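You operate a simulated robot arm through the tools that you are given. There is no shell and no other tool.

The job below is to be done with a simulated robot arm. You get a single attempt, and the scene is never put back.

TASK
Fetch the green ring and set it on the fourth shelf from the bottom of the store rack. Fetch the 5 W yellow tag from the second shelf from the bottom of the store rack and set it on the green mat of the assembly bench. Put the socket on the store window sill away on the fourth shelf from the bottom of the store rack. Do these in any order. Set down upright: socket.
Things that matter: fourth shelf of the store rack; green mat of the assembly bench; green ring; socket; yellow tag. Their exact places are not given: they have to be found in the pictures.

Only the result counts: the job must be done as asked and must still hold three seconds after the hand-in. Knocking over, shifting, dropping, spilling or breaking anything else fails it.

THE ROBOT
A 7-joint arm with a two-finger gripper on a trunk, on a base that moves. Base frame: it is fixed to the floor where the robot stands at the start and does not move with it; the origin is under the middle of the robot, x ahead of it, y to its left, z up. Readings come in cm, rad, newtons and seconds.
With the tool pointing down near the work surface it reaches from about 10 to 62 cm from the robot's upright axis, wherever it stands. Its first joint turns from -2.897 to 2.897 rad. Places, roughly: fourth shelf of the store rack [60, -40, 130]; green mat of the assembly bench [10, -230, 80]; socket [75, 275, 100]. Payload 1.71 kg.
The TCP is the grasp point between the finger pads, 2 cm short of the fingertips. In the tool frame z runs along the fingers and y along their closing line. The gripper opens to 9.6 cm; its body begins 11.3 cm behind the TCP.
Orientation is that of the tool frame in the base frame, as a unit quaternion [w, x, y, z]. With the fingers straight down and closing along the base's y, the tool's x points along the base's -x, its y along +y and its z along -z.

THE INTERFACE
- The arm moves only by the tool servo_tool. Its arguments are lists of equal length, an entry for each row: "slide": the shift along the tool's x, y, z in cm, a list of three; "turn": the turn, a rotation vector about the tool's x, y, z in rad, a list of three; "hand": the finger opening in cm, from 0 to 9.6. In form: {"slide": [[tx, ty, tz], ...], "turn": [[ax, ay, az], ...], "hand": [hand, ...]}. A call has 1 to 20 rows; each row shifts and turns the commanded pose from where the row before left it, along the tool's axes as they then stand. A row lasts 0.2 s, in which the tool goes at most 5 cm and 0.15 rad; a call with a longer step from one row to the next is refused whole, and so is a gripper value outside its range. A pose out of reach is approached as far as the arm can. The call stops where the force on the tool passes 40 N (or 10 N more than at its start, if that is more) or the arm is blocked; 0.2 s more then pass. Each finger travels about 15.3 cm/s and halts on what it meets, pressing with about 23 N; the grip force reading is that of the motor and also rises with nothing between the fingers. The clock runs only during rows and for 0.2 s after the last one: add rows that do not move to give the fingers time. The reply holds the time, the measured pose of the TCP, the force on the tool along the base axes, the opening and the grip force, in the units named above and with some noise, with the torque about the TCP (base axes, N m) and any sound that the robot's microphone picked up.
- Cameras (640 x 400 px; columns grow to the right, rows downward): "scene" is now at [2.21, 8.45, 176.34]; the picture's right is [-0.71, -0.70, 0.01], its down [-0.48, 0.47, -0.74] and it looks along [0.52, -0.53, -0.67] (base axes); focal length 250 px, centre (320, 200). "wrist" rides on the gripper at [6.6, 1.4, -14.5] in the tool frame; the picture's right is [-0.21, 0.98, 0.00], its down [-0.88, -0.18, -0.45] and it looks along [-0.44, -0.09, 0.90] (tool axes); focal length 275 px, centre (320, 200).
- get_image(camera): a new picture of that camera. It takes no simulated time.
- slide_trunk(by): moves the trunk up (or, below 0, down) by that many cm; the arm and the scene camera ride with it, the base frame stays. It gives what a move gives, with no picture.
- drive_base(legs): drives the robot by 1 to 6 legs, each [ahead, turn to the left] in cm and rad, along the robot's own axes; the way and the turn of a leg run together, so that a leg with both is an arc; at most 150 cm and 3.142 rad a leg. The arm and the cameras ride along, it lands a little off, and it stops where it bumps. It gives what a move gives.
- head_to(pan, tilt): turns the head with the scene camera to pan (to the left, within 2.705 rad either way) and tilt (down, from -0.506 to 1.204), counted from straight ahead of the robot. It gives what a move gives.
- measure_at(camera, pixels): for up to 12 pixels [column, row] of the newest picture of that camera ("zoom" is the newest enlarged one), the place [x, y, z] in the base frame of the surface seen there, good to about 0.2 cm, but the place of the scene camera against the robot may be out by one fixed shift of up to 2.5 cm in any direction. It takes no simulated time.
- enlarge(camera, box): a new picture of the part [left, top, right, bottom] of that camera's present view, enlarged. It takes no simulated time.
- hand_in(): hands the job in; it is judged then, once.

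Open the gripper and draw the arm clear of the work before you hand the job in, unless the task says otherwise.

The tools are called as a command line: name --argument value ..., lists and objects as JSON in quotes. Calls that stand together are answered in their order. servo_tool: Moves the arm, as the interface text tells. Its arguments: {"type":"object","properties":{"slide":{"type":"array","items":{"type":"array","items":{"type":"number"}}},"turn":{"type":"array","items":{"type":"array","items":{"type":"number"}}},"hand":{"type":"array","items":{"type":"number"}}},"required":["slide","turn","hand"]} The other tools are called the same way: slide_trunk (by) moves the trunk up or down; drive_base (legs) drives the base; head_to (pan, tilt) turns the head that bears the scene camera; get_image (camera) takes a picture; measure_at (camera, pixels) gives the place of the surface under pixels of a picture; enlarge (camera, box) takes an enlarged picture of a part of a camera's view; hand_in () hands the job in.

At the start:

```text
t: 0.0
eef_pos: [35.26, -7.88, 157.94]
tool_rot: [-0.001, 0.001, 1.0, 0.0]
wrist_force: [-0.3, 0.4, 1.1]
wrist_torque: [0.0, -0.03, 0.01]
finger_gap: 9.59
finger_force: 0.1
trunk travel left (down, up): [-34.1, 4.4]
robot x, y, heading: [-0.06, 0.12, 0.003]
head pan, tilt (commanded): [-0.791, 0.721]
```

scene: 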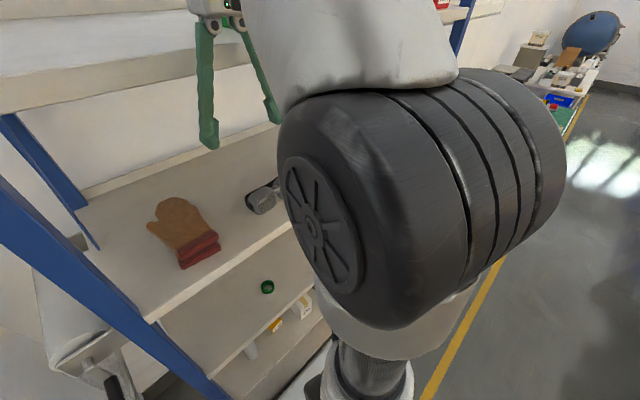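
wrist: 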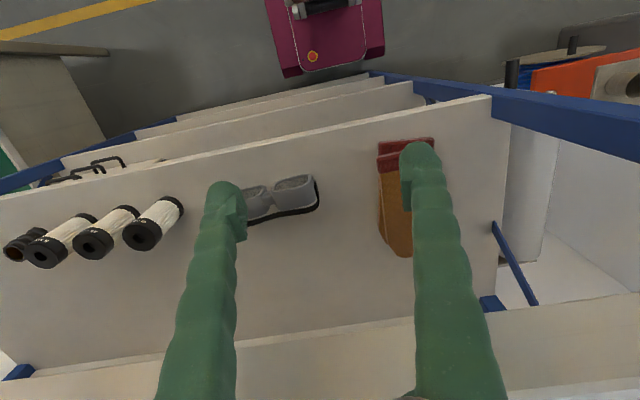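

The first pictures show the rack ahead with a glove shelf and a green object near (267,287) on a lower shelf. I look around with the head to understand the rack, starting by taking a view at the left side of the rack.

head_to --pan 0.0 --tilt 0.7

get_image --camera "scene"

```text
t: 1.1
eef_pos: [32.37, -7.61, 158.57]
tool_rot: [0.009, 0.001, 1.0, 0.0]
wrist_force: [0.1, -0.1, 0.7]
wrist_torque: [-0.01, -0.01, 0.01]
finger_gap: 9.59
finger_force: 0.0
trunk travel left (down, up): [-34.1, 4.4]
robot x, y, heading: [0.22, 0.17, 0.002]
head pan, tilt (commanded): [0.0, 0.7]
```

```text
taken
```

scene: 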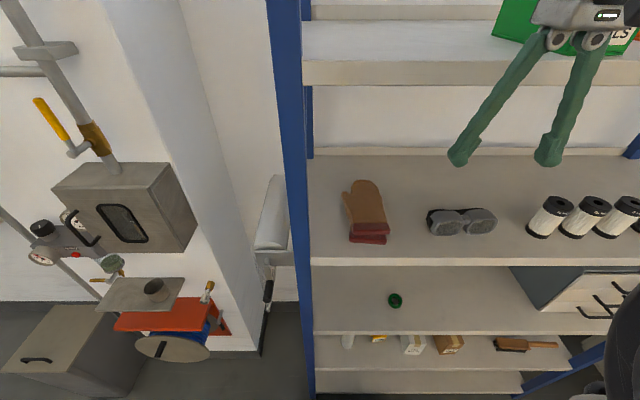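

The rack has gloves shelf (row ~260), the green ring near (394,300) on the shelf below, small tags at (378,338) below. I measure heights on each shelf.

measure_at --camera "scene" --pixels '[[394, 300], [420, 320], [420, 334], [420, 266], [420, 258], [420, 170], [420, 60], [420, 368], [378, 338], [420, 378], [330, 220], [315, 332]]'

enlarge --camera "scene" --box '[300, 240, 620, 400]'

```text
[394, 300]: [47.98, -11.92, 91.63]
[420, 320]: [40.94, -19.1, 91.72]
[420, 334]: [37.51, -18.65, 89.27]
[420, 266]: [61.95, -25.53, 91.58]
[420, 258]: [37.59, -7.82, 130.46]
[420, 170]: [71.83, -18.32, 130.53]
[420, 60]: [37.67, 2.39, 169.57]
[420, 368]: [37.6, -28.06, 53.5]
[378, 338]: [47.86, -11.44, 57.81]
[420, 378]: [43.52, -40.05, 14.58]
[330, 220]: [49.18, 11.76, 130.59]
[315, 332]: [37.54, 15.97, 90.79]
```

```text
2.00 times, centred on (460, 320) of scene
```

zoom: 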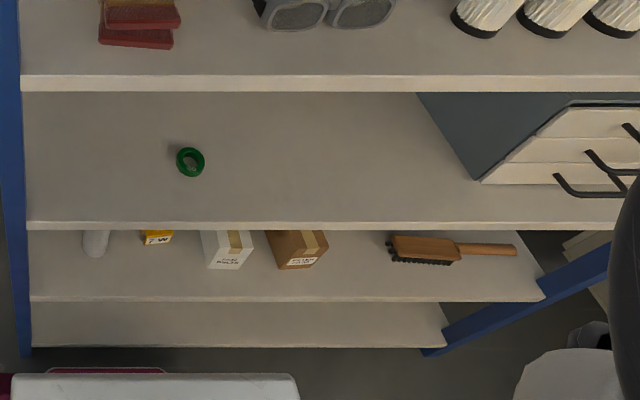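

Shelf tops sit at about 14.6, 53.5, 91.6, 130.5, 169.6 cm, so the fourth is the glove shelf. I zoom on the yellow tag near (378,338) to read it and on the ring at (394,300).

enlarge --camera "scene" --box '[335, 325, 415, 375]'

enlarge --camera "scene" --box '[354, 275, 434, 325]'

measure_at --camera "zoom" --pixels '[[320, 200], [280, 200], [300, 200]]'

```text
8.00 times, centred on (375, 350) of scene
```

zoom: 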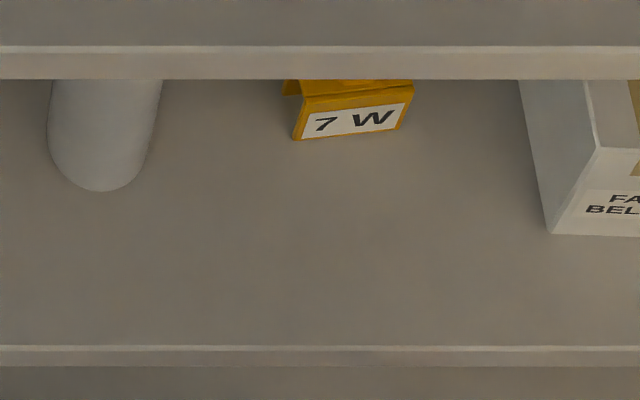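

```text
8.00 times, centred on (394, 300) of scene
```

zoom: 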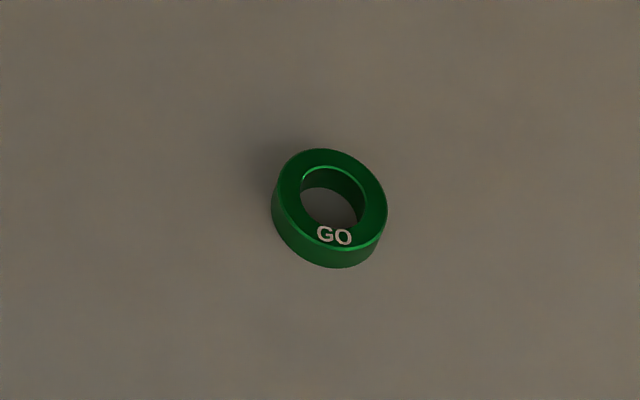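

```text
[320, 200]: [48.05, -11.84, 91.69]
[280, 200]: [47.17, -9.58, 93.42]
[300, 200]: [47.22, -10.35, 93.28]
```

The front yellow tag at (378,338) reads 7 W, so the 5 W one must be elsewhere on that shelf. I look around the room before moving the base.

head_to --pan 1.5 --tilt 0.5

get_image --camera "scene"

head_to --pan 2.6 --tilt 0.5

get_image --camera "scene"

head_to --pan -2.6 --tilt 0.5

get_image --camera "scene"

head_to --pan -1.6 --tilt 0.5

get_image --camera "scene"

```text
t: 2.7
eef_pos: [32.9, -7.79, 158.58]
tool_rot: [0.007, 0.0, 1.0, 0.001]
wrist_force: [0.3, -0.3, -0.2]
wrist_torque: [0.0, 0.01, 0.0]
finger_gap: 9.59
finger_force: 0.0
trunk travel left (down, up): [-34.1, 4.4]
robot x, y, heading: [0.02, -0.29, 0.001]
head pan, tilt (commanded): [1.499, 0.499]
```

```text
taken
```

scene: 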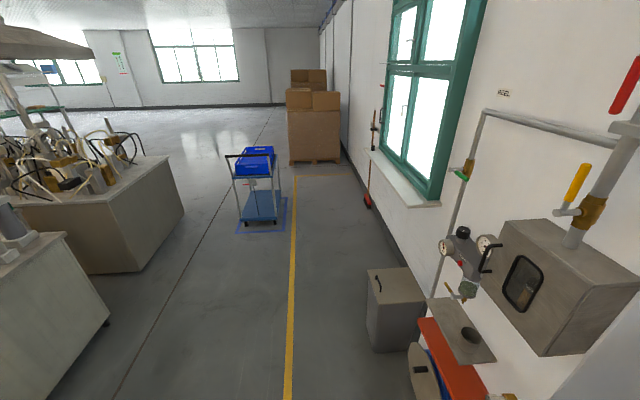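

```text
t: 4.1
eef_pos: [33.01, -7.9, 158.54]
tool_rot: [0.007, 0.0, 1.0, 0.0]
wrist_force: [0.5, -0.4, -0.5]
wrist_torque: [0.03, 0.03, 0.0]
finger_gap: 9.6
finger_force: 0.1
trunk travel left (down, up): [-34.1, 4.4]
robot x, y, heading: [-0.25, -0.16, 0.002]
head pan, tilt (commanded): [2.601, 0.499]
```

```text
taken
```

scene: 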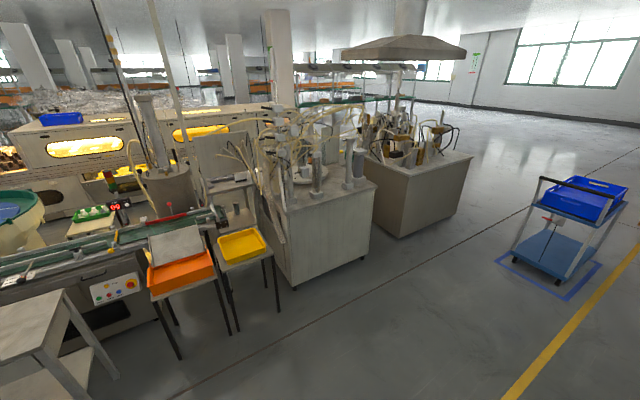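

```text
t: 8.1
eef_pos: [32.92, -7.96, 158.55]
tool_rot: [0.007, 0.0, 1.0, -0.001]
wrist_force: [-0.3, 0.7, 1.2]
wrist_torque: [0.03, 0.0, 0.03]
finger_gap: 9.62
finger_force: 0.1
trunk travel left (down, up): [-34.1, 4.4]
robot x, y, heading: [-0.02, -0.06, -0.0]
head pan, tilt (commanded): [-2.601, 0.499]
```

```text
taken
```

scene: 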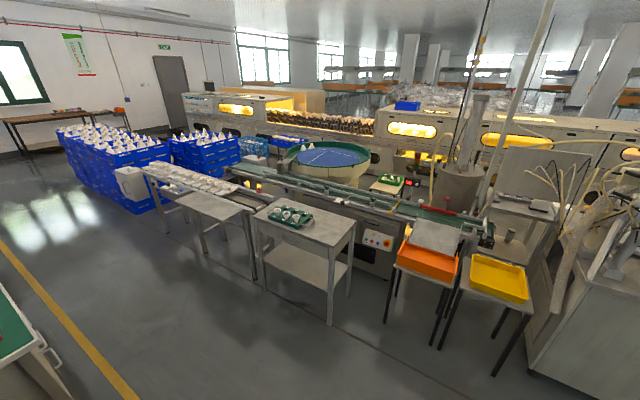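

```text
t: 9.4
eef_pos: [32.9, -7.77, 158.41]
tool_rot: [0.007, 0.0, 1.0, -0.001]
wrist_force: [-0.8, 0.5, 0.2]
wrist_torque: [0.01, 0.01, 0.02]
finger_gap: 9.62
finger_force: 0.0
trunk travel left (down, up): [-34.1, 4.4]
robot x, y, heading: [0.02, -0.1, 0.002]
head pan, tilt (commanded): [-1.6, 0.499]
```

```text
taken
```

scene: 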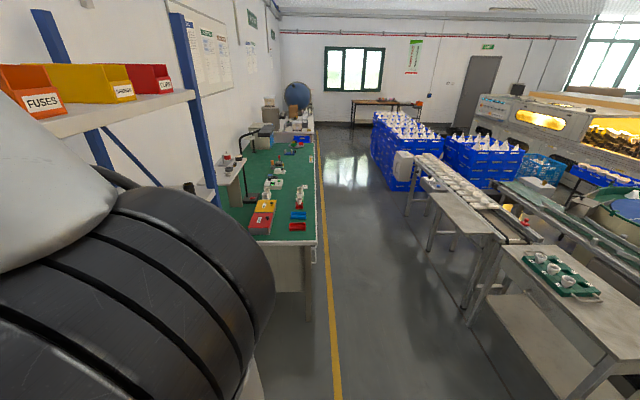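

The green bench lies along -y, and tables stand behind the robot. I measure some corners for clearances in this newest view.

measure_at --camera "scene" --pixels '[[280, 240], [310, 235], [312, 150], [240, 170], [265, 190], [297, 216], [262, 215], [305, 195], [270, 170], [470, 320], [340, 380], [300, 320]]'

enlarge --camera "scene" --box '[210, 90, 340, 250]'

```text
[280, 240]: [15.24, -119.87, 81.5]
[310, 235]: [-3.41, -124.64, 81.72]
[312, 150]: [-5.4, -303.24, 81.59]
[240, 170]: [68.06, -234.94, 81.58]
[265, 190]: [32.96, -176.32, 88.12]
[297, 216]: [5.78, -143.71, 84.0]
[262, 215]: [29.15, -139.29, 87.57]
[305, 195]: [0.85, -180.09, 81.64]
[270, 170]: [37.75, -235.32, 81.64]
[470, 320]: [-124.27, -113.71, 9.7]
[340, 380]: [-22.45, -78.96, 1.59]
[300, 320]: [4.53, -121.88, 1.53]
```

```text
2.50 times, centred on (275, 170) of scene
```

zoom: 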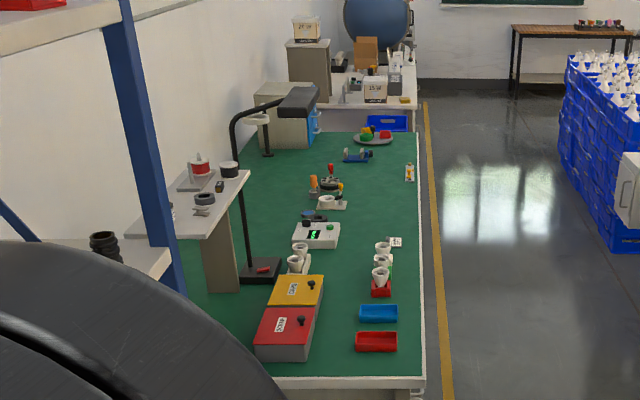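

Floor reads z≈1.55, so the scene camera has about +1.5 cm z bias. I check the clearance behind the robot before backing up.

head_to --pan 2.7 --tilt 0.7

get_image --camera "scene"

measure_at --camera "scene" --pixels '[[100, 300], [200, 300], [300, 300], [60, 300], [150, 250], [240, 250], [20, 250], [400, 250]]'

```text
t: 12.9
eef_pos: [32.92, -7.74, 158.51]
tool_rot: [0.006, 0.0, 1.0, -0.001]
wrist_force: [0.8, 0.7, 0.2]
wrist_torque: [0.02, 0.0, 0.04]
finger_gap: 9.58
finger_force: 0.1
trunk travel left (down, up): [-34.1, 4.4]
robot x, y, heading: [-0.22, 0.0, -0.005]
head pan, tilt (commanded): [2.7, 0.7]
```

```text
taken
```

scene: 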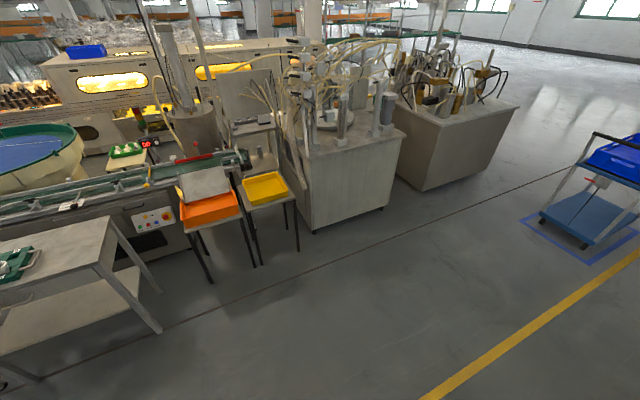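

```text
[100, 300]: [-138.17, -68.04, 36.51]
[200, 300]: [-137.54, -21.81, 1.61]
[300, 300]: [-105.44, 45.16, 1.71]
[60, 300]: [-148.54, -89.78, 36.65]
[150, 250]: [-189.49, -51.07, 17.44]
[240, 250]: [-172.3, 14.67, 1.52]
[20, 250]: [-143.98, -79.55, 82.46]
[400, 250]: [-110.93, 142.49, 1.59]
```

Behind the robot the floor is free to roughly x = -120. I back up 45 cm so that the arm is clear of the rack, then lower the trunk to look into the lower shelves.

drive_base --legs '[[-45, 0]]'

slide_trunk --by -34

head_to --pan 0.0 --tilt 0.6

get_image --camera "scene"

```text
t: 15.8
eef_pos: [-11.4, -7.86, 158.1]
tool_rot: [0.004, 0.0, 1.0, 0.0]
wrist_force: [-0.8, 0.5, -0.5]
wrist_torque: [0.01, 0.0, 0.04]
finger_gap: 9.59
finger_force: 0.0
trunk travel left (down, up): [-34.1, 4.4]
robot x, y, heading: [-45.16, 0.14, 0.002]
head pan, tilt (commanded): [2.7, 0.7]
```

```text
t: 19.1
eef_pos: [-10.5, -7.82, 123.86]
tool_rot: [0.001, 0.0, 1.0, 0.0]
wrist_force: [0.9, -0.2, -0.2]
wrist_torque: [-0.02, -0.02, -0.01]
finger_gap: 9.6
finger_force: 0.1
trunk travel left (down, up): [-0.1, 38.4]
robot x, y, heading: [-44.99, -0.02, -0.004]
head pan, tilt (commanded): [2.7, 0.7]
```

```text
t: 21.5
eef_pos: [-10.59, -7.75, 124.0]
tool_rot: [0.0, 0.0, 1.0, -0.001]
wrist_force: [0.0, 0.3, -0.2]
wrist_torque: [0.02, -0.01, -0.02]
finger_gap: 9.6
finger_force: 0.2
trunk travel left (down, up): [-0.1, 38.4]
robot x, y, heading: [-45.42, 0.32, -0.004]
head pan, tilt (commanded): [0.0, 0.6]
```

```text
taken
```

scene: 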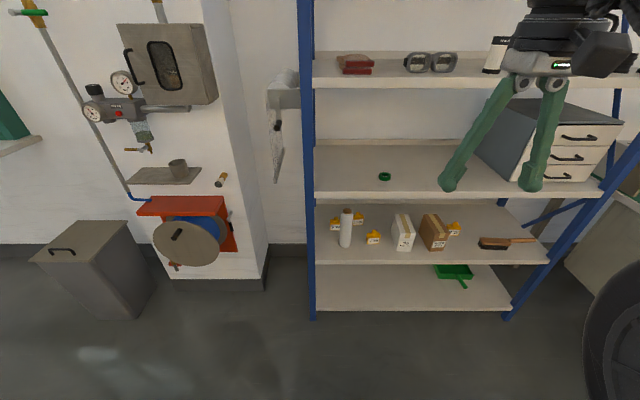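

Several yellow tags are now visible on the second shelf near (335,223), (358,218), (374,237), (455,229). I enlarge that shelf to read them.

enlarge --camera "scene" --box '[320, 195, 480, 265]'

enlarge --camera "scene" --box '[325, 200, 389, 250]'

measure_at --camera "zoom" --pixels '[[100, 240], [320, 180], [480, 370], [200, 300], [200, 100]]'

enlarge --camera "scene" --box '[420, 205, 484, 250]'

```text
4.00 times, centred on (400, 230) of scene
```

zoom: 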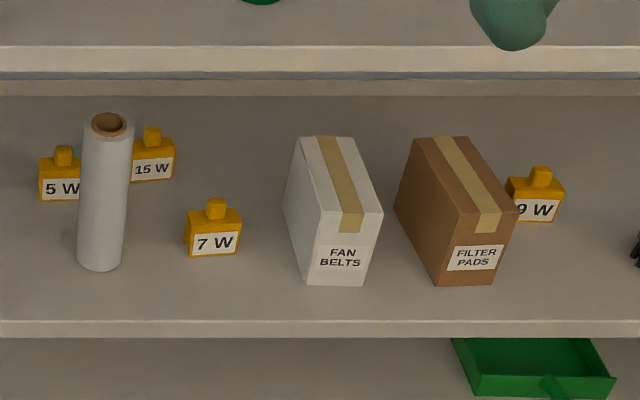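

```text
8.00 times, centred on (357, 225) of scene
```

zoom: 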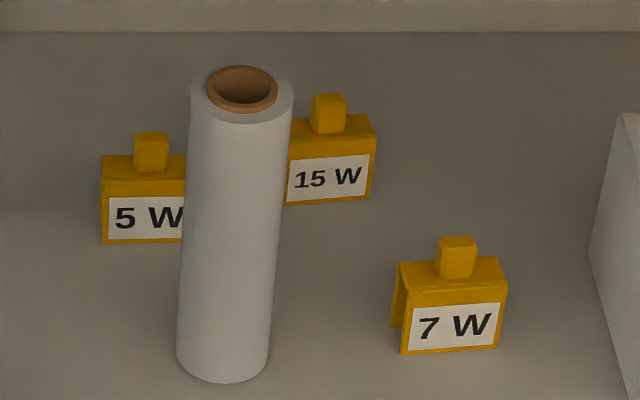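

```text
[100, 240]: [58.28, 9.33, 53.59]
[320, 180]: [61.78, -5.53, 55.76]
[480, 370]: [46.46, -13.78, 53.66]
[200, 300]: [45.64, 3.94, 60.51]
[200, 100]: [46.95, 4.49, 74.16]
```

```text
8.89 times, centred on (452, 228) of scene
```

zoom: 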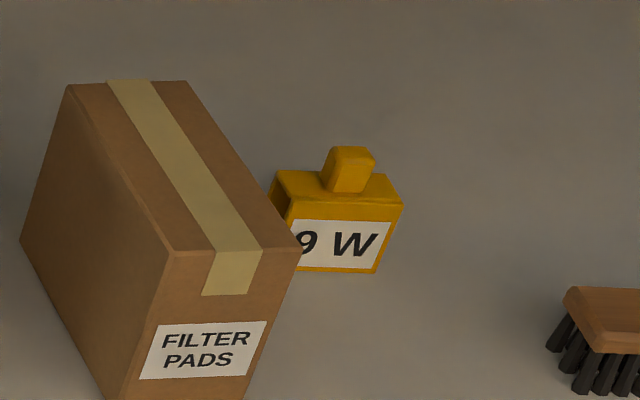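

The 5 W tag is behind and left of the roll, at about (135,190) in the 8x zoom. I take a tighter zoom on it and measure its details and the roll.

enlarge --camera "scene" --box '[330, 205, 370, 250]'

measure_at --camera "zoom" --pixels '[[126, 110], [140, 130], [105, 150], [75, 165], [140, 165], [120, 210], [220, 150], [265, 360], [255, 300], [190, 300], [330, 300], [440, 130]]'

```text
8.89 times, centred on (350, 228) of scene
```

zoom: 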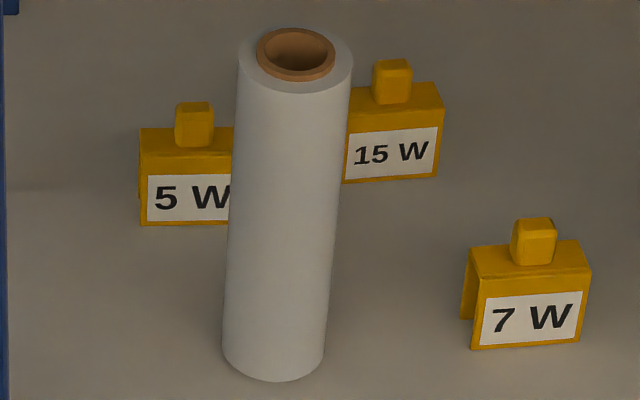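

```text
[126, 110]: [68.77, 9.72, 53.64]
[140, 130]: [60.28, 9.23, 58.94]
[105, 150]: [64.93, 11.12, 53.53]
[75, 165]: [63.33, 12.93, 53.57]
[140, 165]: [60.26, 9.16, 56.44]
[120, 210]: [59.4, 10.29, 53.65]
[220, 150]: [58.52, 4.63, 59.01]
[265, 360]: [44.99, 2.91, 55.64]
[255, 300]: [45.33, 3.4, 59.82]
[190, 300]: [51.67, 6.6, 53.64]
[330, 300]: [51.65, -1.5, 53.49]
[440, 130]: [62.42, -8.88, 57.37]
```

I measure more points on the 5 W tag itself (knob at (194,125), left edge x≈142) and on the roll's top.

measure_at --camera "zoom" --pixels '[[194, 105], [194, 125], [178, 120], [210, 120], [145, 200], [145, 222], [225, 200], [165, 140], [243, 60], [345, 60], [295, 88], [295, 35]]'

measure_at --camera "scene" --pixels '[[384, 176], [380, 176], [388, 176], [384, 172], [340, 190], [340, 150], [420, 280], [311, 220], [305, 300], [420, 190], [420, 257], [344, 77]]'

```text
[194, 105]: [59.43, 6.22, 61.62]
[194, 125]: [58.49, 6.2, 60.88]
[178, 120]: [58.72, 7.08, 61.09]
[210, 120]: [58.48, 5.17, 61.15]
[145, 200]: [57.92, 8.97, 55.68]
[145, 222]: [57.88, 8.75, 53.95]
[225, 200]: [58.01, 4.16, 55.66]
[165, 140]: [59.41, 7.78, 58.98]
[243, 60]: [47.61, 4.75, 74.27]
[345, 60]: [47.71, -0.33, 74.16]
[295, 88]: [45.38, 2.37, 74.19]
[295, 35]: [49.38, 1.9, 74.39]
```

```text
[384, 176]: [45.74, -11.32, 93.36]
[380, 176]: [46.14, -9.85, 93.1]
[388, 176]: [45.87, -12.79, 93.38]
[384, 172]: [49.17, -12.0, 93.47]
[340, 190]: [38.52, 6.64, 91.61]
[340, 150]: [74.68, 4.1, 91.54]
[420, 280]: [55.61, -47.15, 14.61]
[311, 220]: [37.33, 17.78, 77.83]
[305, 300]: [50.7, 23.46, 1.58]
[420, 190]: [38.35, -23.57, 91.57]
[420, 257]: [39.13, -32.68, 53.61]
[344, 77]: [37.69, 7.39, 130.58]
```

The 5 W tag has a knob (about 2 cm wide) at roughly (59, 6.2, 61) measured, with a tall roll in front of it. I look closely at the gripper to judge its size for that approach.

enlarge --camera "scene" --box '[430, 0, 640, 200]'

measure_at --camera "scene" --pixels '[[500, 60], [575, 60], [530, 70], [450, 180], [535, 180], [600, 60], [625, 50], [530, 20], [520, 85], [555, 85], [560, 40], [600, 10]]'

get_image --camera "wrist"

```text
2.00 times, centred on (535, 100) of scene
```

zoom: 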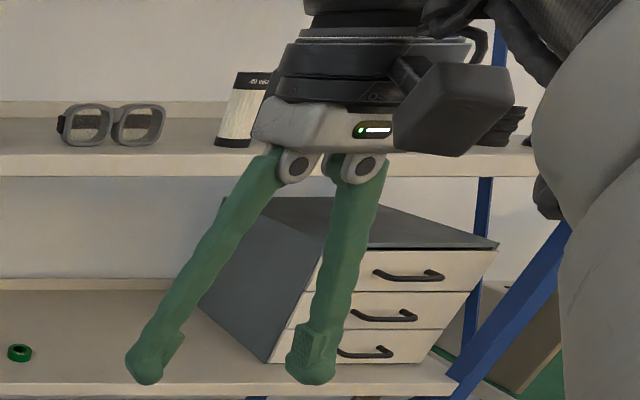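

```text
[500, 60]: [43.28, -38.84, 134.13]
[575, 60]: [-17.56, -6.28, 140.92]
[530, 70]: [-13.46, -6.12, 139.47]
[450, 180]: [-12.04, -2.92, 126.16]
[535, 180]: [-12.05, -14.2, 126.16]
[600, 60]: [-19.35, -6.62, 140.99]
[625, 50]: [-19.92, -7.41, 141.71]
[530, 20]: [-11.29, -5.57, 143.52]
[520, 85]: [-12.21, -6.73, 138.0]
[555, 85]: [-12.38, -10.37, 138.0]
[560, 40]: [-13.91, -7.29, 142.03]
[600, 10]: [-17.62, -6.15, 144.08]
```

```text
taken
```

wrist: 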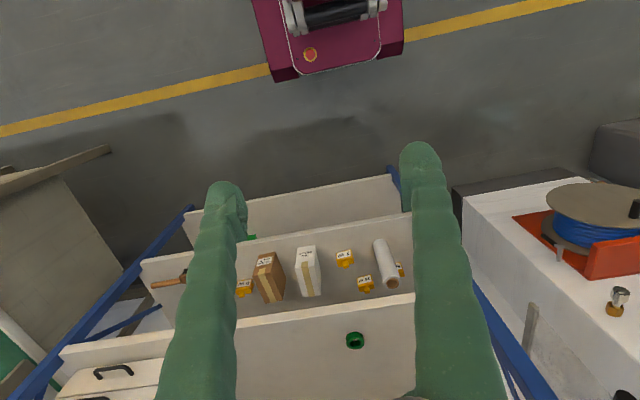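

The gripper body looks compact. I measure points across its grey body and the coupling to learn its width, plus the rack's left post edge and the shelf undersides.

enlarge --camera "scene" --box '[480, 0, 640, 100]'

measure_at --camera "zoom" --pixels '[[90, 250], [120, 250], [200, 270], [280, 270], [330, 270], [100, 285], [150, 180], [240, 180], [160, 100], [260, 100], [450, 200], [350, 260]]'

measure_at --camera "scene" --pixels '[[312, 200], [314, 200], [308, 200], [303, 200], [312, 240], [314, 240], [330, 196], [330, 199], [330, 202], [400, 205], [330, 82], [330, 86]]'

```text
4.00 times, centred on (560, 50) of scene
```

zoom: 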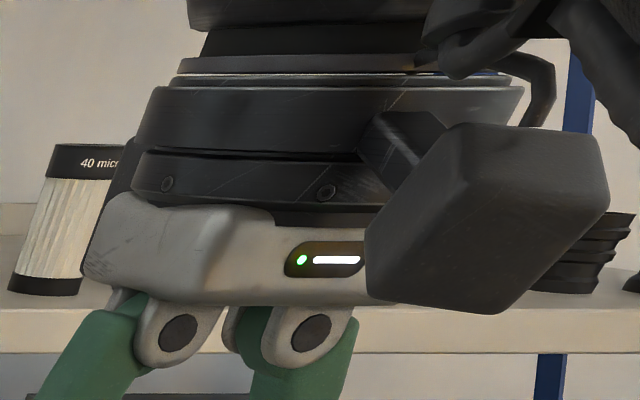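

```text
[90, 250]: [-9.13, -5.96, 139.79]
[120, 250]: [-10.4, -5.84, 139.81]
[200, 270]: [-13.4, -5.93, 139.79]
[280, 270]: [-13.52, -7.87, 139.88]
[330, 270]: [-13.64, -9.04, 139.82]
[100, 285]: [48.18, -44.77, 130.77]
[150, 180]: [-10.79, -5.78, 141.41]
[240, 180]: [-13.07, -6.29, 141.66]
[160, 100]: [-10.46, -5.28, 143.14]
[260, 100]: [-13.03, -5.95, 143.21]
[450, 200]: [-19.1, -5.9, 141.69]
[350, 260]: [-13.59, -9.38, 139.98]
```

```text
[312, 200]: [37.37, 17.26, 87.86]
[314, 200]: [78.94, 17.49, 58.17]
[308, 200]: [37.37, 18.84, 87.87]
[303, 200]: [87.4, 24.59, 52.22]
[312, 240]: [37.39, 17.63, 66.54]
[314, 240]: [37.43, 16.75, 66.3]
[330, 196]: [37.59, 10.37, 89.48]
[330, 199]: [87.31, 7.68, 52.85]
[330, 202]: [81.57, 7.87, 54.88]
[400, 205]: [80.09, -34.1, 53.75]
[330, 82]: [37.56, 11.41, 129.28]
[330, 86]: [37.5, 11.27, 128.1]
```

The gripper body is narrow (about ±3 cm). Now I use the wrist camera, which has no shift, to measure the same things: ring at (355,340), roll (392,283), and tags, to work out the scene camera's shift.

enlarge --camera "wrist" --box '[320, 230, 430, 370]'

measure_at --camera "wrist" --pixels '[[300, 340], [346, 336], [355, 346], [363, 338], [392, 290], [401, 269], [366, 280], [346, 255], [300, 310], [300, 312], [300, 316], [100, 140]]'

```text
2.86 times, centred on (375, 300) of wrist
```

zoom: 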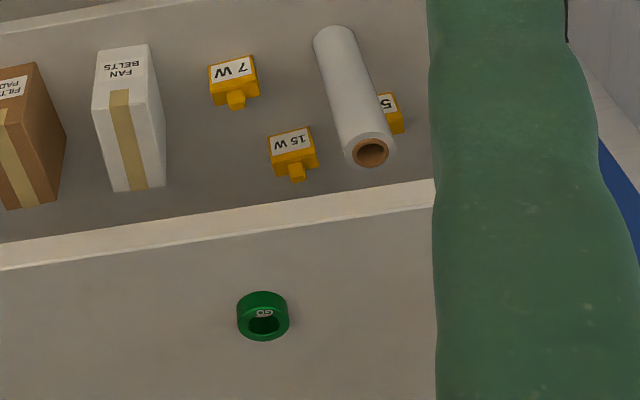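

```text
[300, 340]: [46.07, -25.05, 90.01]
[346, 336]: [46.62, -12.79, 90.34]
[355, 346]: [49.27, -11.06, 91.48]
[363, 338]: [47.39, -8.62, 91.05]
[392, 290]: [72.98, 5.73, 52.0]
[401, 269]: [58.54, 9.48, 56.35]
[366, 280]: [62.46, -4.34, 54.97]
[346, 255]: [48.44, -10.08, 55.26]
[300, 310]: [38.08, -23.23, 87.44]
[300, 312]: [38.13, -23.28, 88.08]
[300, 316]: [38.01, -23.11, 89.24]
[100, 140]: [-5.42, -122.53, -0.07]
```

The wrist camera reads shelf 3 at z=90.0, shelf 2 at 52.0, floor at -0.1 (scene reads +1.6 high). I measure the ring, 5 W tag and roll in the wrist zoom.

measure_at --camera "zoom" --pixels '[[241, 315], [286, 315], [264, 297], [264, 338], [346, 155], [393, 145], [370, 165], [370, 133], [395, 130], [385, 100], [400, 96], [335, 30]]'

enlarge --camera "scene" --box '[364, 166, 404, 186]'

```text
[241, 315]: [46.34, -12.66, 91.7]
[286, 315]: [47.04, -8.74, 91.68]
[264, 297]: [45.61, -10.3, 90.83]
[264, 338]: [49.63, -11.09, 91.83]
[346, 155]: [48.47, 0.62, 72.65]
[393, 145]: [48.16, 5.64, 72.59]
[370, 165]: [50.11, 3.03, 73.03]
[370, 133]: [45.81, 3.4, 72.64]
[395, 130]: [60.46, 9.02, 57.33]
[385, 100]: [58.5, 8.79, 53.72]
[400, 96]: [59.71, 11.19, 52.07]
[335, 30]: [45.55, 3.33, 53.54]
```

```text
16.00 times, centred on (384, 176) of scene
```

zoom: 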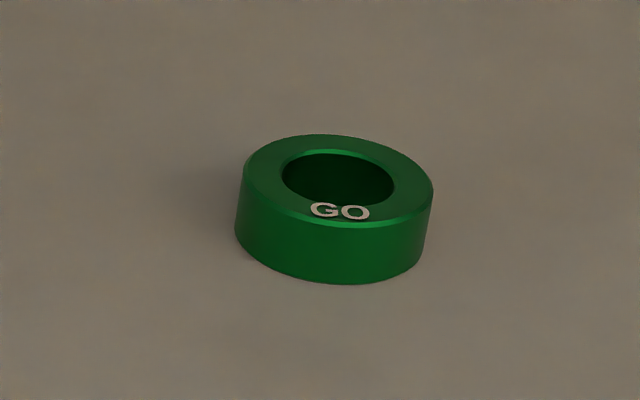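

The ring is at about (47.4, -10.7), z 90 to 91.8, diameter ~4.2 cm (wrist readings); scene readings are shifted by about (-0.45,-0.9,+1.6). I start by pitching the tool forward 30° in the open space and lowering toward the third shelf height.

servo_tool --slide '[[0, 0, 0], [0, 0, 0], [0, 0, 0], [0, 0, 0]]' --turn '[[0, -0.131, 0], [0, -0.131, 0], [0, -0.131, 0], [0, -0.131, 0]]' --hand '[9.6, 9.6, 9.6, 9.6]'

```text
t: 22.5
eef_pos: [-10.63, -7.85, 124.04]
tool_rot: [0.263, 0.0, 0.965, 0.0]
wrist_force: [-0.4, 0.4, 0.0]
wrist_torque: [-0.01, -0.01, 0.01]
finger_gap: 9.61
finger_force: 0.1
trunk travel left (down, up): [-0.1, 38.4]
robot x, y, heading: [-45.11, -0.1, 0.002]
head pan, tilt (commanded): [0.0, 0.6]
```

The tool is now pitched to 60° below horizontal. I lower it about 27 cm and shift y by -2.9 in free space in front of the rack.

servo_tool --slide '[[1.957, -0.414, 3.33], [1.957, -0.414, 3.33], [1.957, -0.414, 3.33], [1.957, -0.414, 3.33], [1.957, -0.414, 3.33], [1.957, -0.414, 3.33], [1.957, -0.414, 3.33], [0, 0, 0]]' --turn '[[0, 0, 0], [0, 0, 0], [0, 0, 0], [0, 0, 0], [0, 0, 0], [0, 0, 0], [0, 0, 0], [0, 0, 0]]' --hand '[9.6, 9.6, 9.6, 9.6, 9.6, 9.6, 9.6, 9.6]'

get_image --camera "scene"

get_image --camera "wrist"

```text
t: 24.3
eef_pos: [-10.75, -10.79, 96.69]
tool_rot: [0.26, 0.0, 0.966, 0.0]
wrist_force: [0.2, -0.4, 0.3]
wrist_torque: [0.02, -0.01, 0.0]
finger_gap: 9.61
finger_force: 0.1
trunk travel left (down, up): [-0.1, 38.4]
robot x, y, heading: [-45.29, 0.26, -0.001]
head pan, tilt (commanded): [0.0, 0.6]
```

```text
taken
```

scene: 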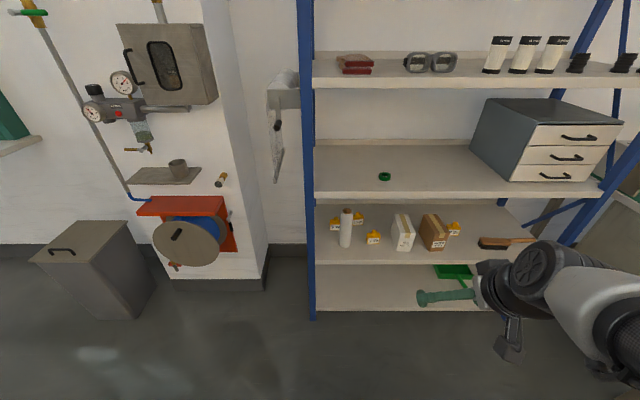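

```text
taken
```

wrist: 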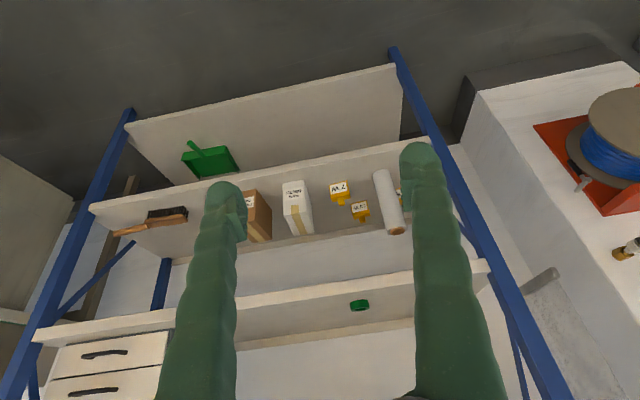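

The view is clear: ring at (384,176) on shelf 3. I drive ahead 28 cm so the arm can reach it comfortably.

drive_base --legs '[[28, 0]]'

get_image --camera "wrist"

get_image --camera "scene"

```text
t: 26.4
eef_pos: [17.79, -10.76, 96.96]
tool_rot: [0.26, 0.0, 0.966, 0.0]
wrist_force: [0.3, -0.6, -1.0]
wrist_torque: [0.01, 0.08, -0.02]
finger_gap: 9.61
finger_force: 0.0
trunk travel left (down, up): [-0.1, 38.4]
robot x, y, heading: [-17.35, -0.02, -0.0]
head pan, tilt (commanded): [0.0, 0.6]
```

```text
taken
```

wrist: 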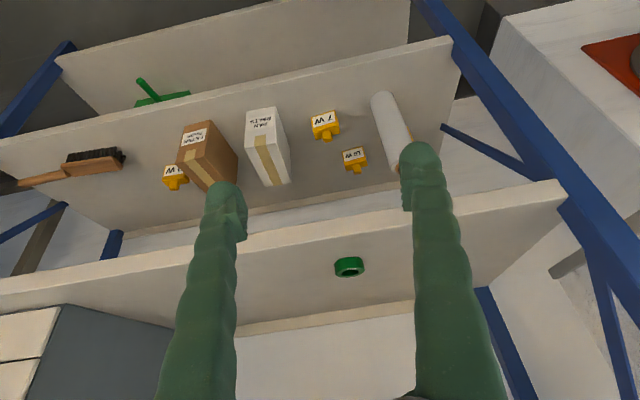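

```text
taken
```

scene: 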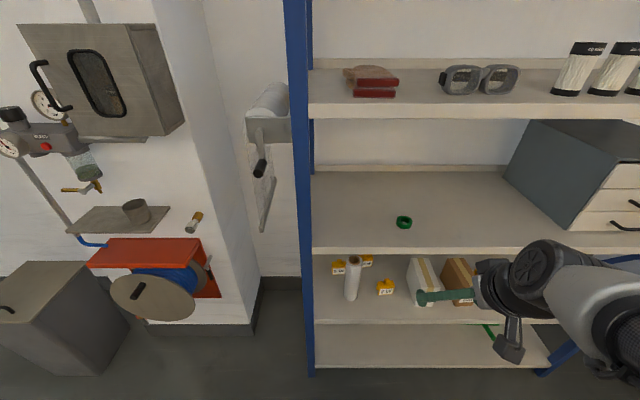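

I re-measure the ring with the wrist camera, around (350,267).

enlarge --camera "wrist" --box '[320, 247, 384, 287]'

measure_at --camera "zoom" --pixels '[[175, 190], [430, 185], [300, 120], [300, 270], [180, 150], [425, 140], [300, 290], [300, 200], [200, 300], [420, 300]]'

```text
10.00 times, centred on (352, 267) of wrist
```

zoom: 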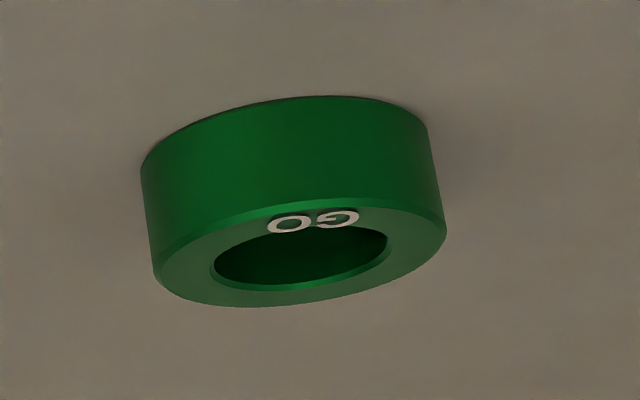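

```text
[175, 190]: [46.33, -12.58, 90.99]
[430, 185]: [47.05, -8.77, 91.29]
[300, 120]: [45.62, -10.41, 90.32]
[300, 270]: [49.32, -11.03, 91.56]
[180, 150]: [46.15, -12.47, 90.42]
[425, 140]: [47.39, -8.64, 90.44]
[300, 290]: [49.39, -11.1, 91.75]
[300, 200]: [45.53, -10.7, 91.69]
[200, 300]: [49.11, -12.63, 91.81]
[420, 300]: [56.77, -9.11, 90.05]
```

Ring centre is about (47.6, -10.7). I slide the open gripper forward 29 cm at z≈97, above the ring.

servo_tool --slide '[[-3.15, 0, 1.826], [-3.15, 0, 1.826], [-3.15, 0, 1.826], [-3.15, 0, 1.826], [-3.15, 0, 1.826], [-3.15, 0, 1.826], [-3.15, 0, 1.826], [-3.15, 0, 1.826], [0, 0, 0]]' --turn '[[0, 0, 0], [0, 0, 0], [0, 0, 0], [0, 0, 0], [0, 0, 0], [0, 0, 0], [0, 0, 0], [0, 0, 0], [0, 0, 0]]' --hand '[9.6, 9.6, 9.6, 9.6, 9.6, 9.6, 9.6, 9.6, 9.6]'

get_image --camera "wrist"

get_image --camera "scene"

```text
t: 28.4
eef_pos: [45.63, -10.8, 97.8]
tool_rot: [0.266, -0.002, 0.964, 0.001]
wrist_force: [0.4, -0.7, -0.7]
wrist_torque: [-0.02, 0.06, 0.0]
finger_gap: 9.59
finger_force: 0.2
trunk travel left (down, up): [-0.1, 38.4]
robot x, y, heading: [-17.22, 0.17, -0.001]
head pan, tilt (commanded): [0.0, 0.6]
```

```text
taken
```

wrist: 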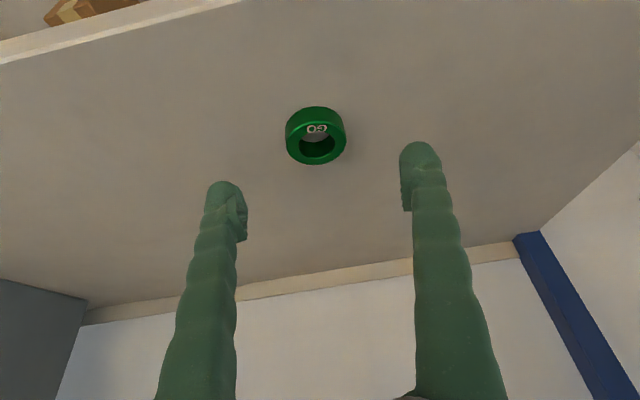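

```text
taken
```

scene: 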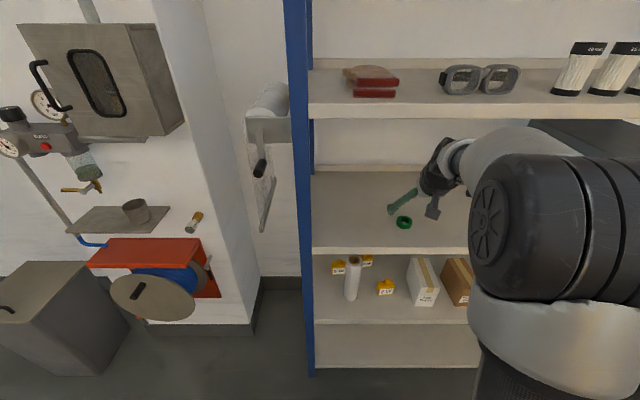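

The gripper is over the ring (ring at (316,135) in the wrist view), at (45.6,-10.8,97.8). I lower in part: 0.6 forward, 2.7 down, and check how the readings follow.

servo_tool --slide '[[0.869, 0, 2.626], [0, 0, 0], [0, 0, 0]]' --turn '[[0, 0, 0], [0, 0, 0], [0, 0, 0]]' --hand '[9.6, 9.6, 9.6]'

get_image --camera "wrist"

```text
t: 29.2
eef_pos: [45.95, -10.74, 95.25]
tool_rot: [0.267, 0.001, 0.964, -0.001]
wrist_force: [0.4, 0.0, 1.0]
wrist_torque: [-0.01, 0.0, 0.02]
finger_gap: 9.61
finger_force: 0.0
trunk travel left (down, up): [-0.1, 38.4]
robot x, y, heading: [-16.7, 0.27, -0.007]
head pan, tilt (commanded): [0.0, 0.6]
```

```text
taken
```

wrist: 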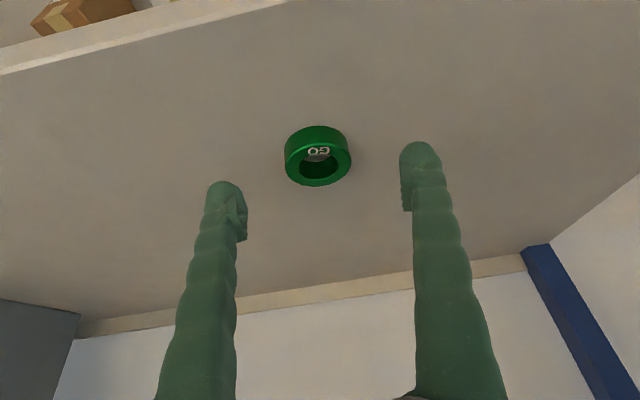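

Tracking fine. I continue: 0.95 cm forward and 2.4 down, watching the contact force.

servo_tool --slide '[[0.2075, 0, 1.274], [0.2075, 0, 1.274], [0, 0, 0], [0, 0, 0]]' --turn '[[0, 0, 0], [0, 0, 0], [0, 0, 0], [0, 0, 0]]' --hand '[9.6, 9.6, 9.6, 9.6]'

get_image --camera "wrist"

```text
t: 30.2
eef_pos: [46.92, -10.65, 92.6]
tool_rot: [0.267, 0.0, 0.964, 0.0]
wrist_force: [0.3, -0.5, 0.8]
wrist_torque: [0.02, -0.03, 0.01]
finger_gap: 9.59
finger_force: 0.0
trunk travel left (down, up): [-0.1, 38.4]
robot x, y, heading: [-17.22, -0.0, -0.002]
head pan, tilt (commanded): [0.0, 0.6]
```

```text
taken
```

wrist: 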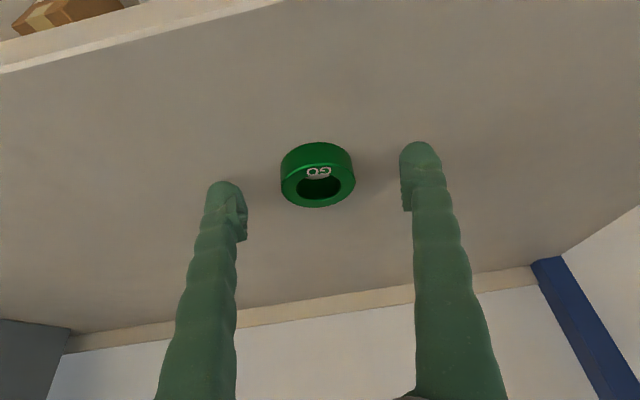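

Ring (318,175) lies between the fingertips. I check the fingertip heights with the wrist measurement before closing.

measure_at --camera "wrist" --pixels '[[222, 186], [418, 147], [240, 215], [406, 195], [285, 180], [352, 180], [318, 150], [318, 203], [240, 200], [404, 175]]'

```text
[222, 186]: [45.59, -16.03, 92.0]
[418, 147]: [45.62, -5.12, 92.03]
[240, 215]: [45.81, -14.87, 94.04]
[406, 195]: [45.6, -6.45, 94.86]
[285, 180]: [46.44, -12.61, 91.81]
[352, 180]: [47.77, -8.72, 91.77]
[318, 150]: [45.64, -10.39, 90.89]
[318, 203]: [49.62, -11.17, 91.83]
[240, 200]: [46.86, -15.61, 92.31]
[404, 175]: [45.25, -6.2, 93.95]
```

The fingertips are slightly above the shelf. I lower 0.3 cm more and close on the ring, with extra rows for the fingers.

servo_tool --slide '[[0.15, 0, 0.26], [0, 0, 0], [0, 0, 0], [0, 0, 0], [0, 0, 0], [0, 0, 0], [0, 0, 0]]' --turn '[[0, 0, 0], [0, 0, 0], [0, 0, 0], [0, 0, 0], [0, 0, 0], [0, 0, 0], [0, 0, 0]]' --hand '[9.6, 9.6, 6.5, 5.0, 3.5, 3.0, 3.0]'

get_image --camera "wrist"

```text
t: 31.8
eef_pos: [47.12, -10.7, 92.43]
tool_rot: [0.267, 0.0, 0.964, -0.001]
wrist_force: [0.7, -0.2, -0.3]
wrist_torque: [-0.04, 0.0, 0.02]
finger_gap: 4.44
finger_force: 22.7
trunk travel left (down, up): [-0.1, 38.4]
robot x, y, heading: [-17.41, 0.06, -0.002]
head pan, tilt (commanded): [0.0, 0.6]
```

```text
taken
```

wrist: 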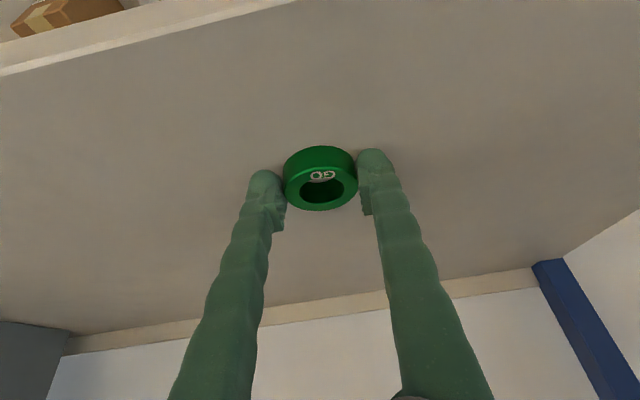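

The grip holds at 4.44 cm with 22.7 N. I lift 4 cm and look.

servo_tool --slide '[[-0.68, 0, -1.145], [-0.68, 0, -1.145], [-0.68, 0, -1.145], [0, 0, 0]]' --turn '[[0, 0, 0], [0, 0, 0], [0, 0, 0], [0, 0, 0]]' --hand '[3.0, 3.0, 3.0, 3.0]'

get_image --camera "wrist"

```text
t: 32.8
eef_pos: [47.08, -10.64, 96.42]
tool_rot: [0.267, -0.001, 0.964, 0.0]
wrist_force: [-0.4, 0.3, -1.5]
wrist_torque: [0.01, 0.03, 0.02]
finger_gap: 4.44
finger_force: 23.1
trunk travel left (down, up): [-0.1, 38.4]
robot x, y, heading: [-16.72, 0.1, 0.0]
head pan, tilt (commanded): [0.0, 0.6]
```

```text
taken
```

wrist: 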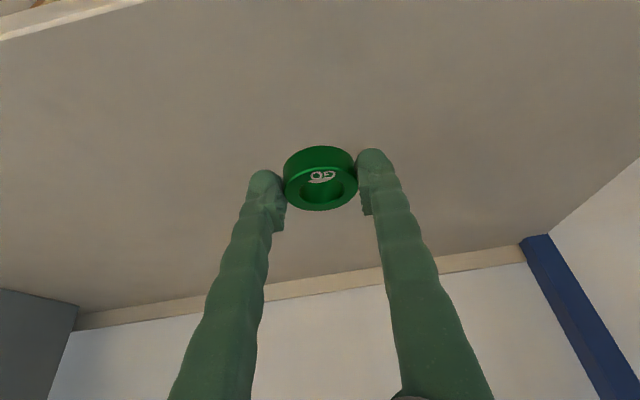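

The ring is held unchanged. I back the arm straight out of the rack by about 30 cm.

servo_tool --slide '[[2.0, 0, -1.19], [2.9, 0, -1.73], [2.9, 0, -1.73], [2.9, 0, -1.73], [2.9, 0, -1.73], [2.9, 0, -1.73], [2.9, 0, -1.73], [2.9, 0, -1.73], [2.9, 0, -1.73], [0.5, 0, -0.3], [0, 0, 0]]' --turn '[[0, 0, 0], [0, 0, 0], [0, 0, 0], [0, 0, 0], [0, 0, 0], [0, 0, 0], [0, 0, 0], [0, 0, 0], [0, 0, 0], [0, 0, 0], [0, 0, 0]]' --hand '[3.0, 3.0, 3.0, 3.0, 3.0, 3.0, 3.0, 3.0, 3.0, 3.0, 3.0]'

slide_trunk --by 38

head_to --pan 0.0 --tilt 0.7

get_image --camera "scene"

get_image --camera "wrist"

```text
t: 35.2
eef_pos: [17.09, -10.75, 96.01]
tool_rot: [0.267, 0.0, 0.964, 0.0]
wrist_force: [-0.9, -1.2, -0.2]
wrist_torque: [0.01, 0.0, 0.0]
finger_gap: 4.45
finger_force: 22.7
trunk travel left (down, up): [-0.1, 38.4]
robot x, y, heading: [-17.14, 0.46, -0.001]
head pan, tilt (commanded): [0.0, 0.6]
```

```text
t: 38.8
eef_pos: [17.15, -10.67, 134.23]
tool_rot: [0.267, 0.0, 0.964, 0.0]
wrist_force: [0.3, -0.1, -0.1]
wrist_torque: [-0.02, 0.01, -0.02]
finger_gap: 4.43
finger_force: 23.2
trunk travel left (down, up): [-38.1, 0.4]
robot x, y, heading: [-17.07, 0.35, -0.001]
head pan, tilt (commanded): [0.0, 0.6]
```

```text
t: 39.5
eef_pos: [17.09, -10.71, 134.17]
tool_rot: [0.267, 0.0, 0.964, 0.0]
wrist_force: [-0.1, 0.1, 0.2]
wrist_torque: [0.0, -0.02, -0.02]
finger_gap: 4.44
finger_force: 22.7
trunk travel left (down, up): [-38.1, 0.4]
robot x, y, heading: [-16.97, -0.16, 0.001]
head pan, tilt (commanded): [0.0, 0.7]
```

```text
taken
```

scene: 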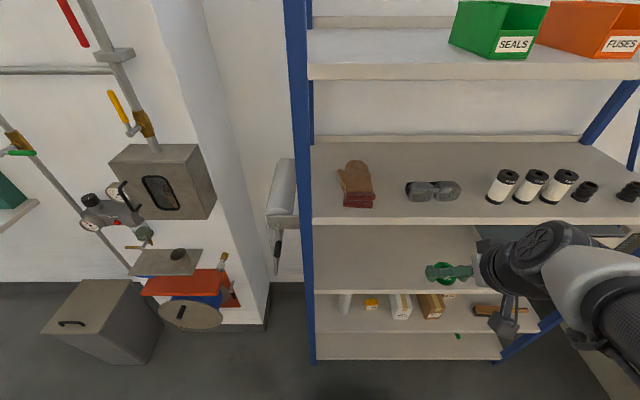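

```text
taken
```

wrist: 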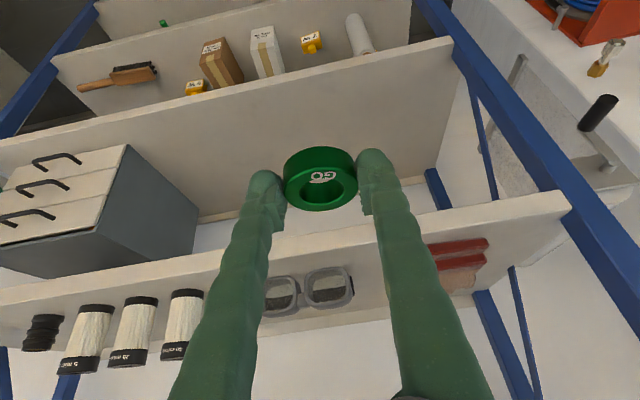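

The ring is held and the fourth shelf is now visible: gloves at (355,185), goggles at (432,190), filters from (490,190). I measure the free gaps.

measure_at --camera "scene" --pixels '[[376, 207], [345, 207], [338, 180], [372, 180], [407, 200], [407, 185], [461, 185], [458, 201], [488, 202], [320, 200], [390, 200], [390, 150]]'

enlarge --camera "scene" --box '[300, 130, 500, 230]'

```text
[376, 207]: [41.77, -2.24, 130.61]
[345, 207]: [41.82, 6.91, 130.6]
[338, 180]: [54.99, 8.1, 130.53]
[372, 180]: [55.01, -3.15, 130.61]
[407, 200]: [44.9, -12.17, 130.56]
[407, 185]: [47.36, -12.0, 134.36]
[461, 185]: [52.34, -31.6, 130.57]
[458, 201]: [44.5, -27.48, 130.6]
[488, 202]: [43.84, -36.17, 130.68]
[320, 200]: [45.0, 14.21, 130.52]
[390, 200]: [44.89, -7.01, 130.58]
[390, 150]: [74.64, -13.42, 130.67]
```

```text
3.20 times, centred on (400, 180) of scene
```

zoom: 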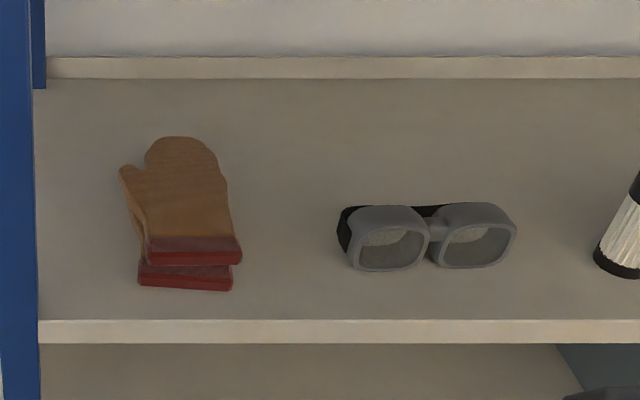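

The area behind the goggles looks free. I measure the goggles' back outline and the glove's right side to fix a spot for the ring.

measure_at --camera "zoom" --pixels '[[343, 222], [350, 208], [395, 206], [430, 208], [470, 204], [505, 205], [242, 250], [225, 165], [205, 140], [300, 180], [300, 120], [420, 180]]'

```text
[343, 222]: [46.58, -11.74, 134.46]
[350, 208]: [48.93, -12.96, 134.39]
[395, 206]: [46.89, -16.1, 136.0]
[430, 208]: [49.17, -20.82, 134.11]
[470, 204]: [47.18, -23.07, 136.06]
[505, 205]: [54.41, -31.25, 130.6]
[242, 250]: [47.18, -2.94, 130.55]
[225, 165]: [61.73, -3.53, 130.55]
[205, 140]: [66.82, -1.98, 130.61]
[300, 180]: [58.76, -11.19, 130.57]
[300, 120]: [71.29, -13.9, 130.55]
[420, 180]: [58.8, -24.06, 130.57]
```

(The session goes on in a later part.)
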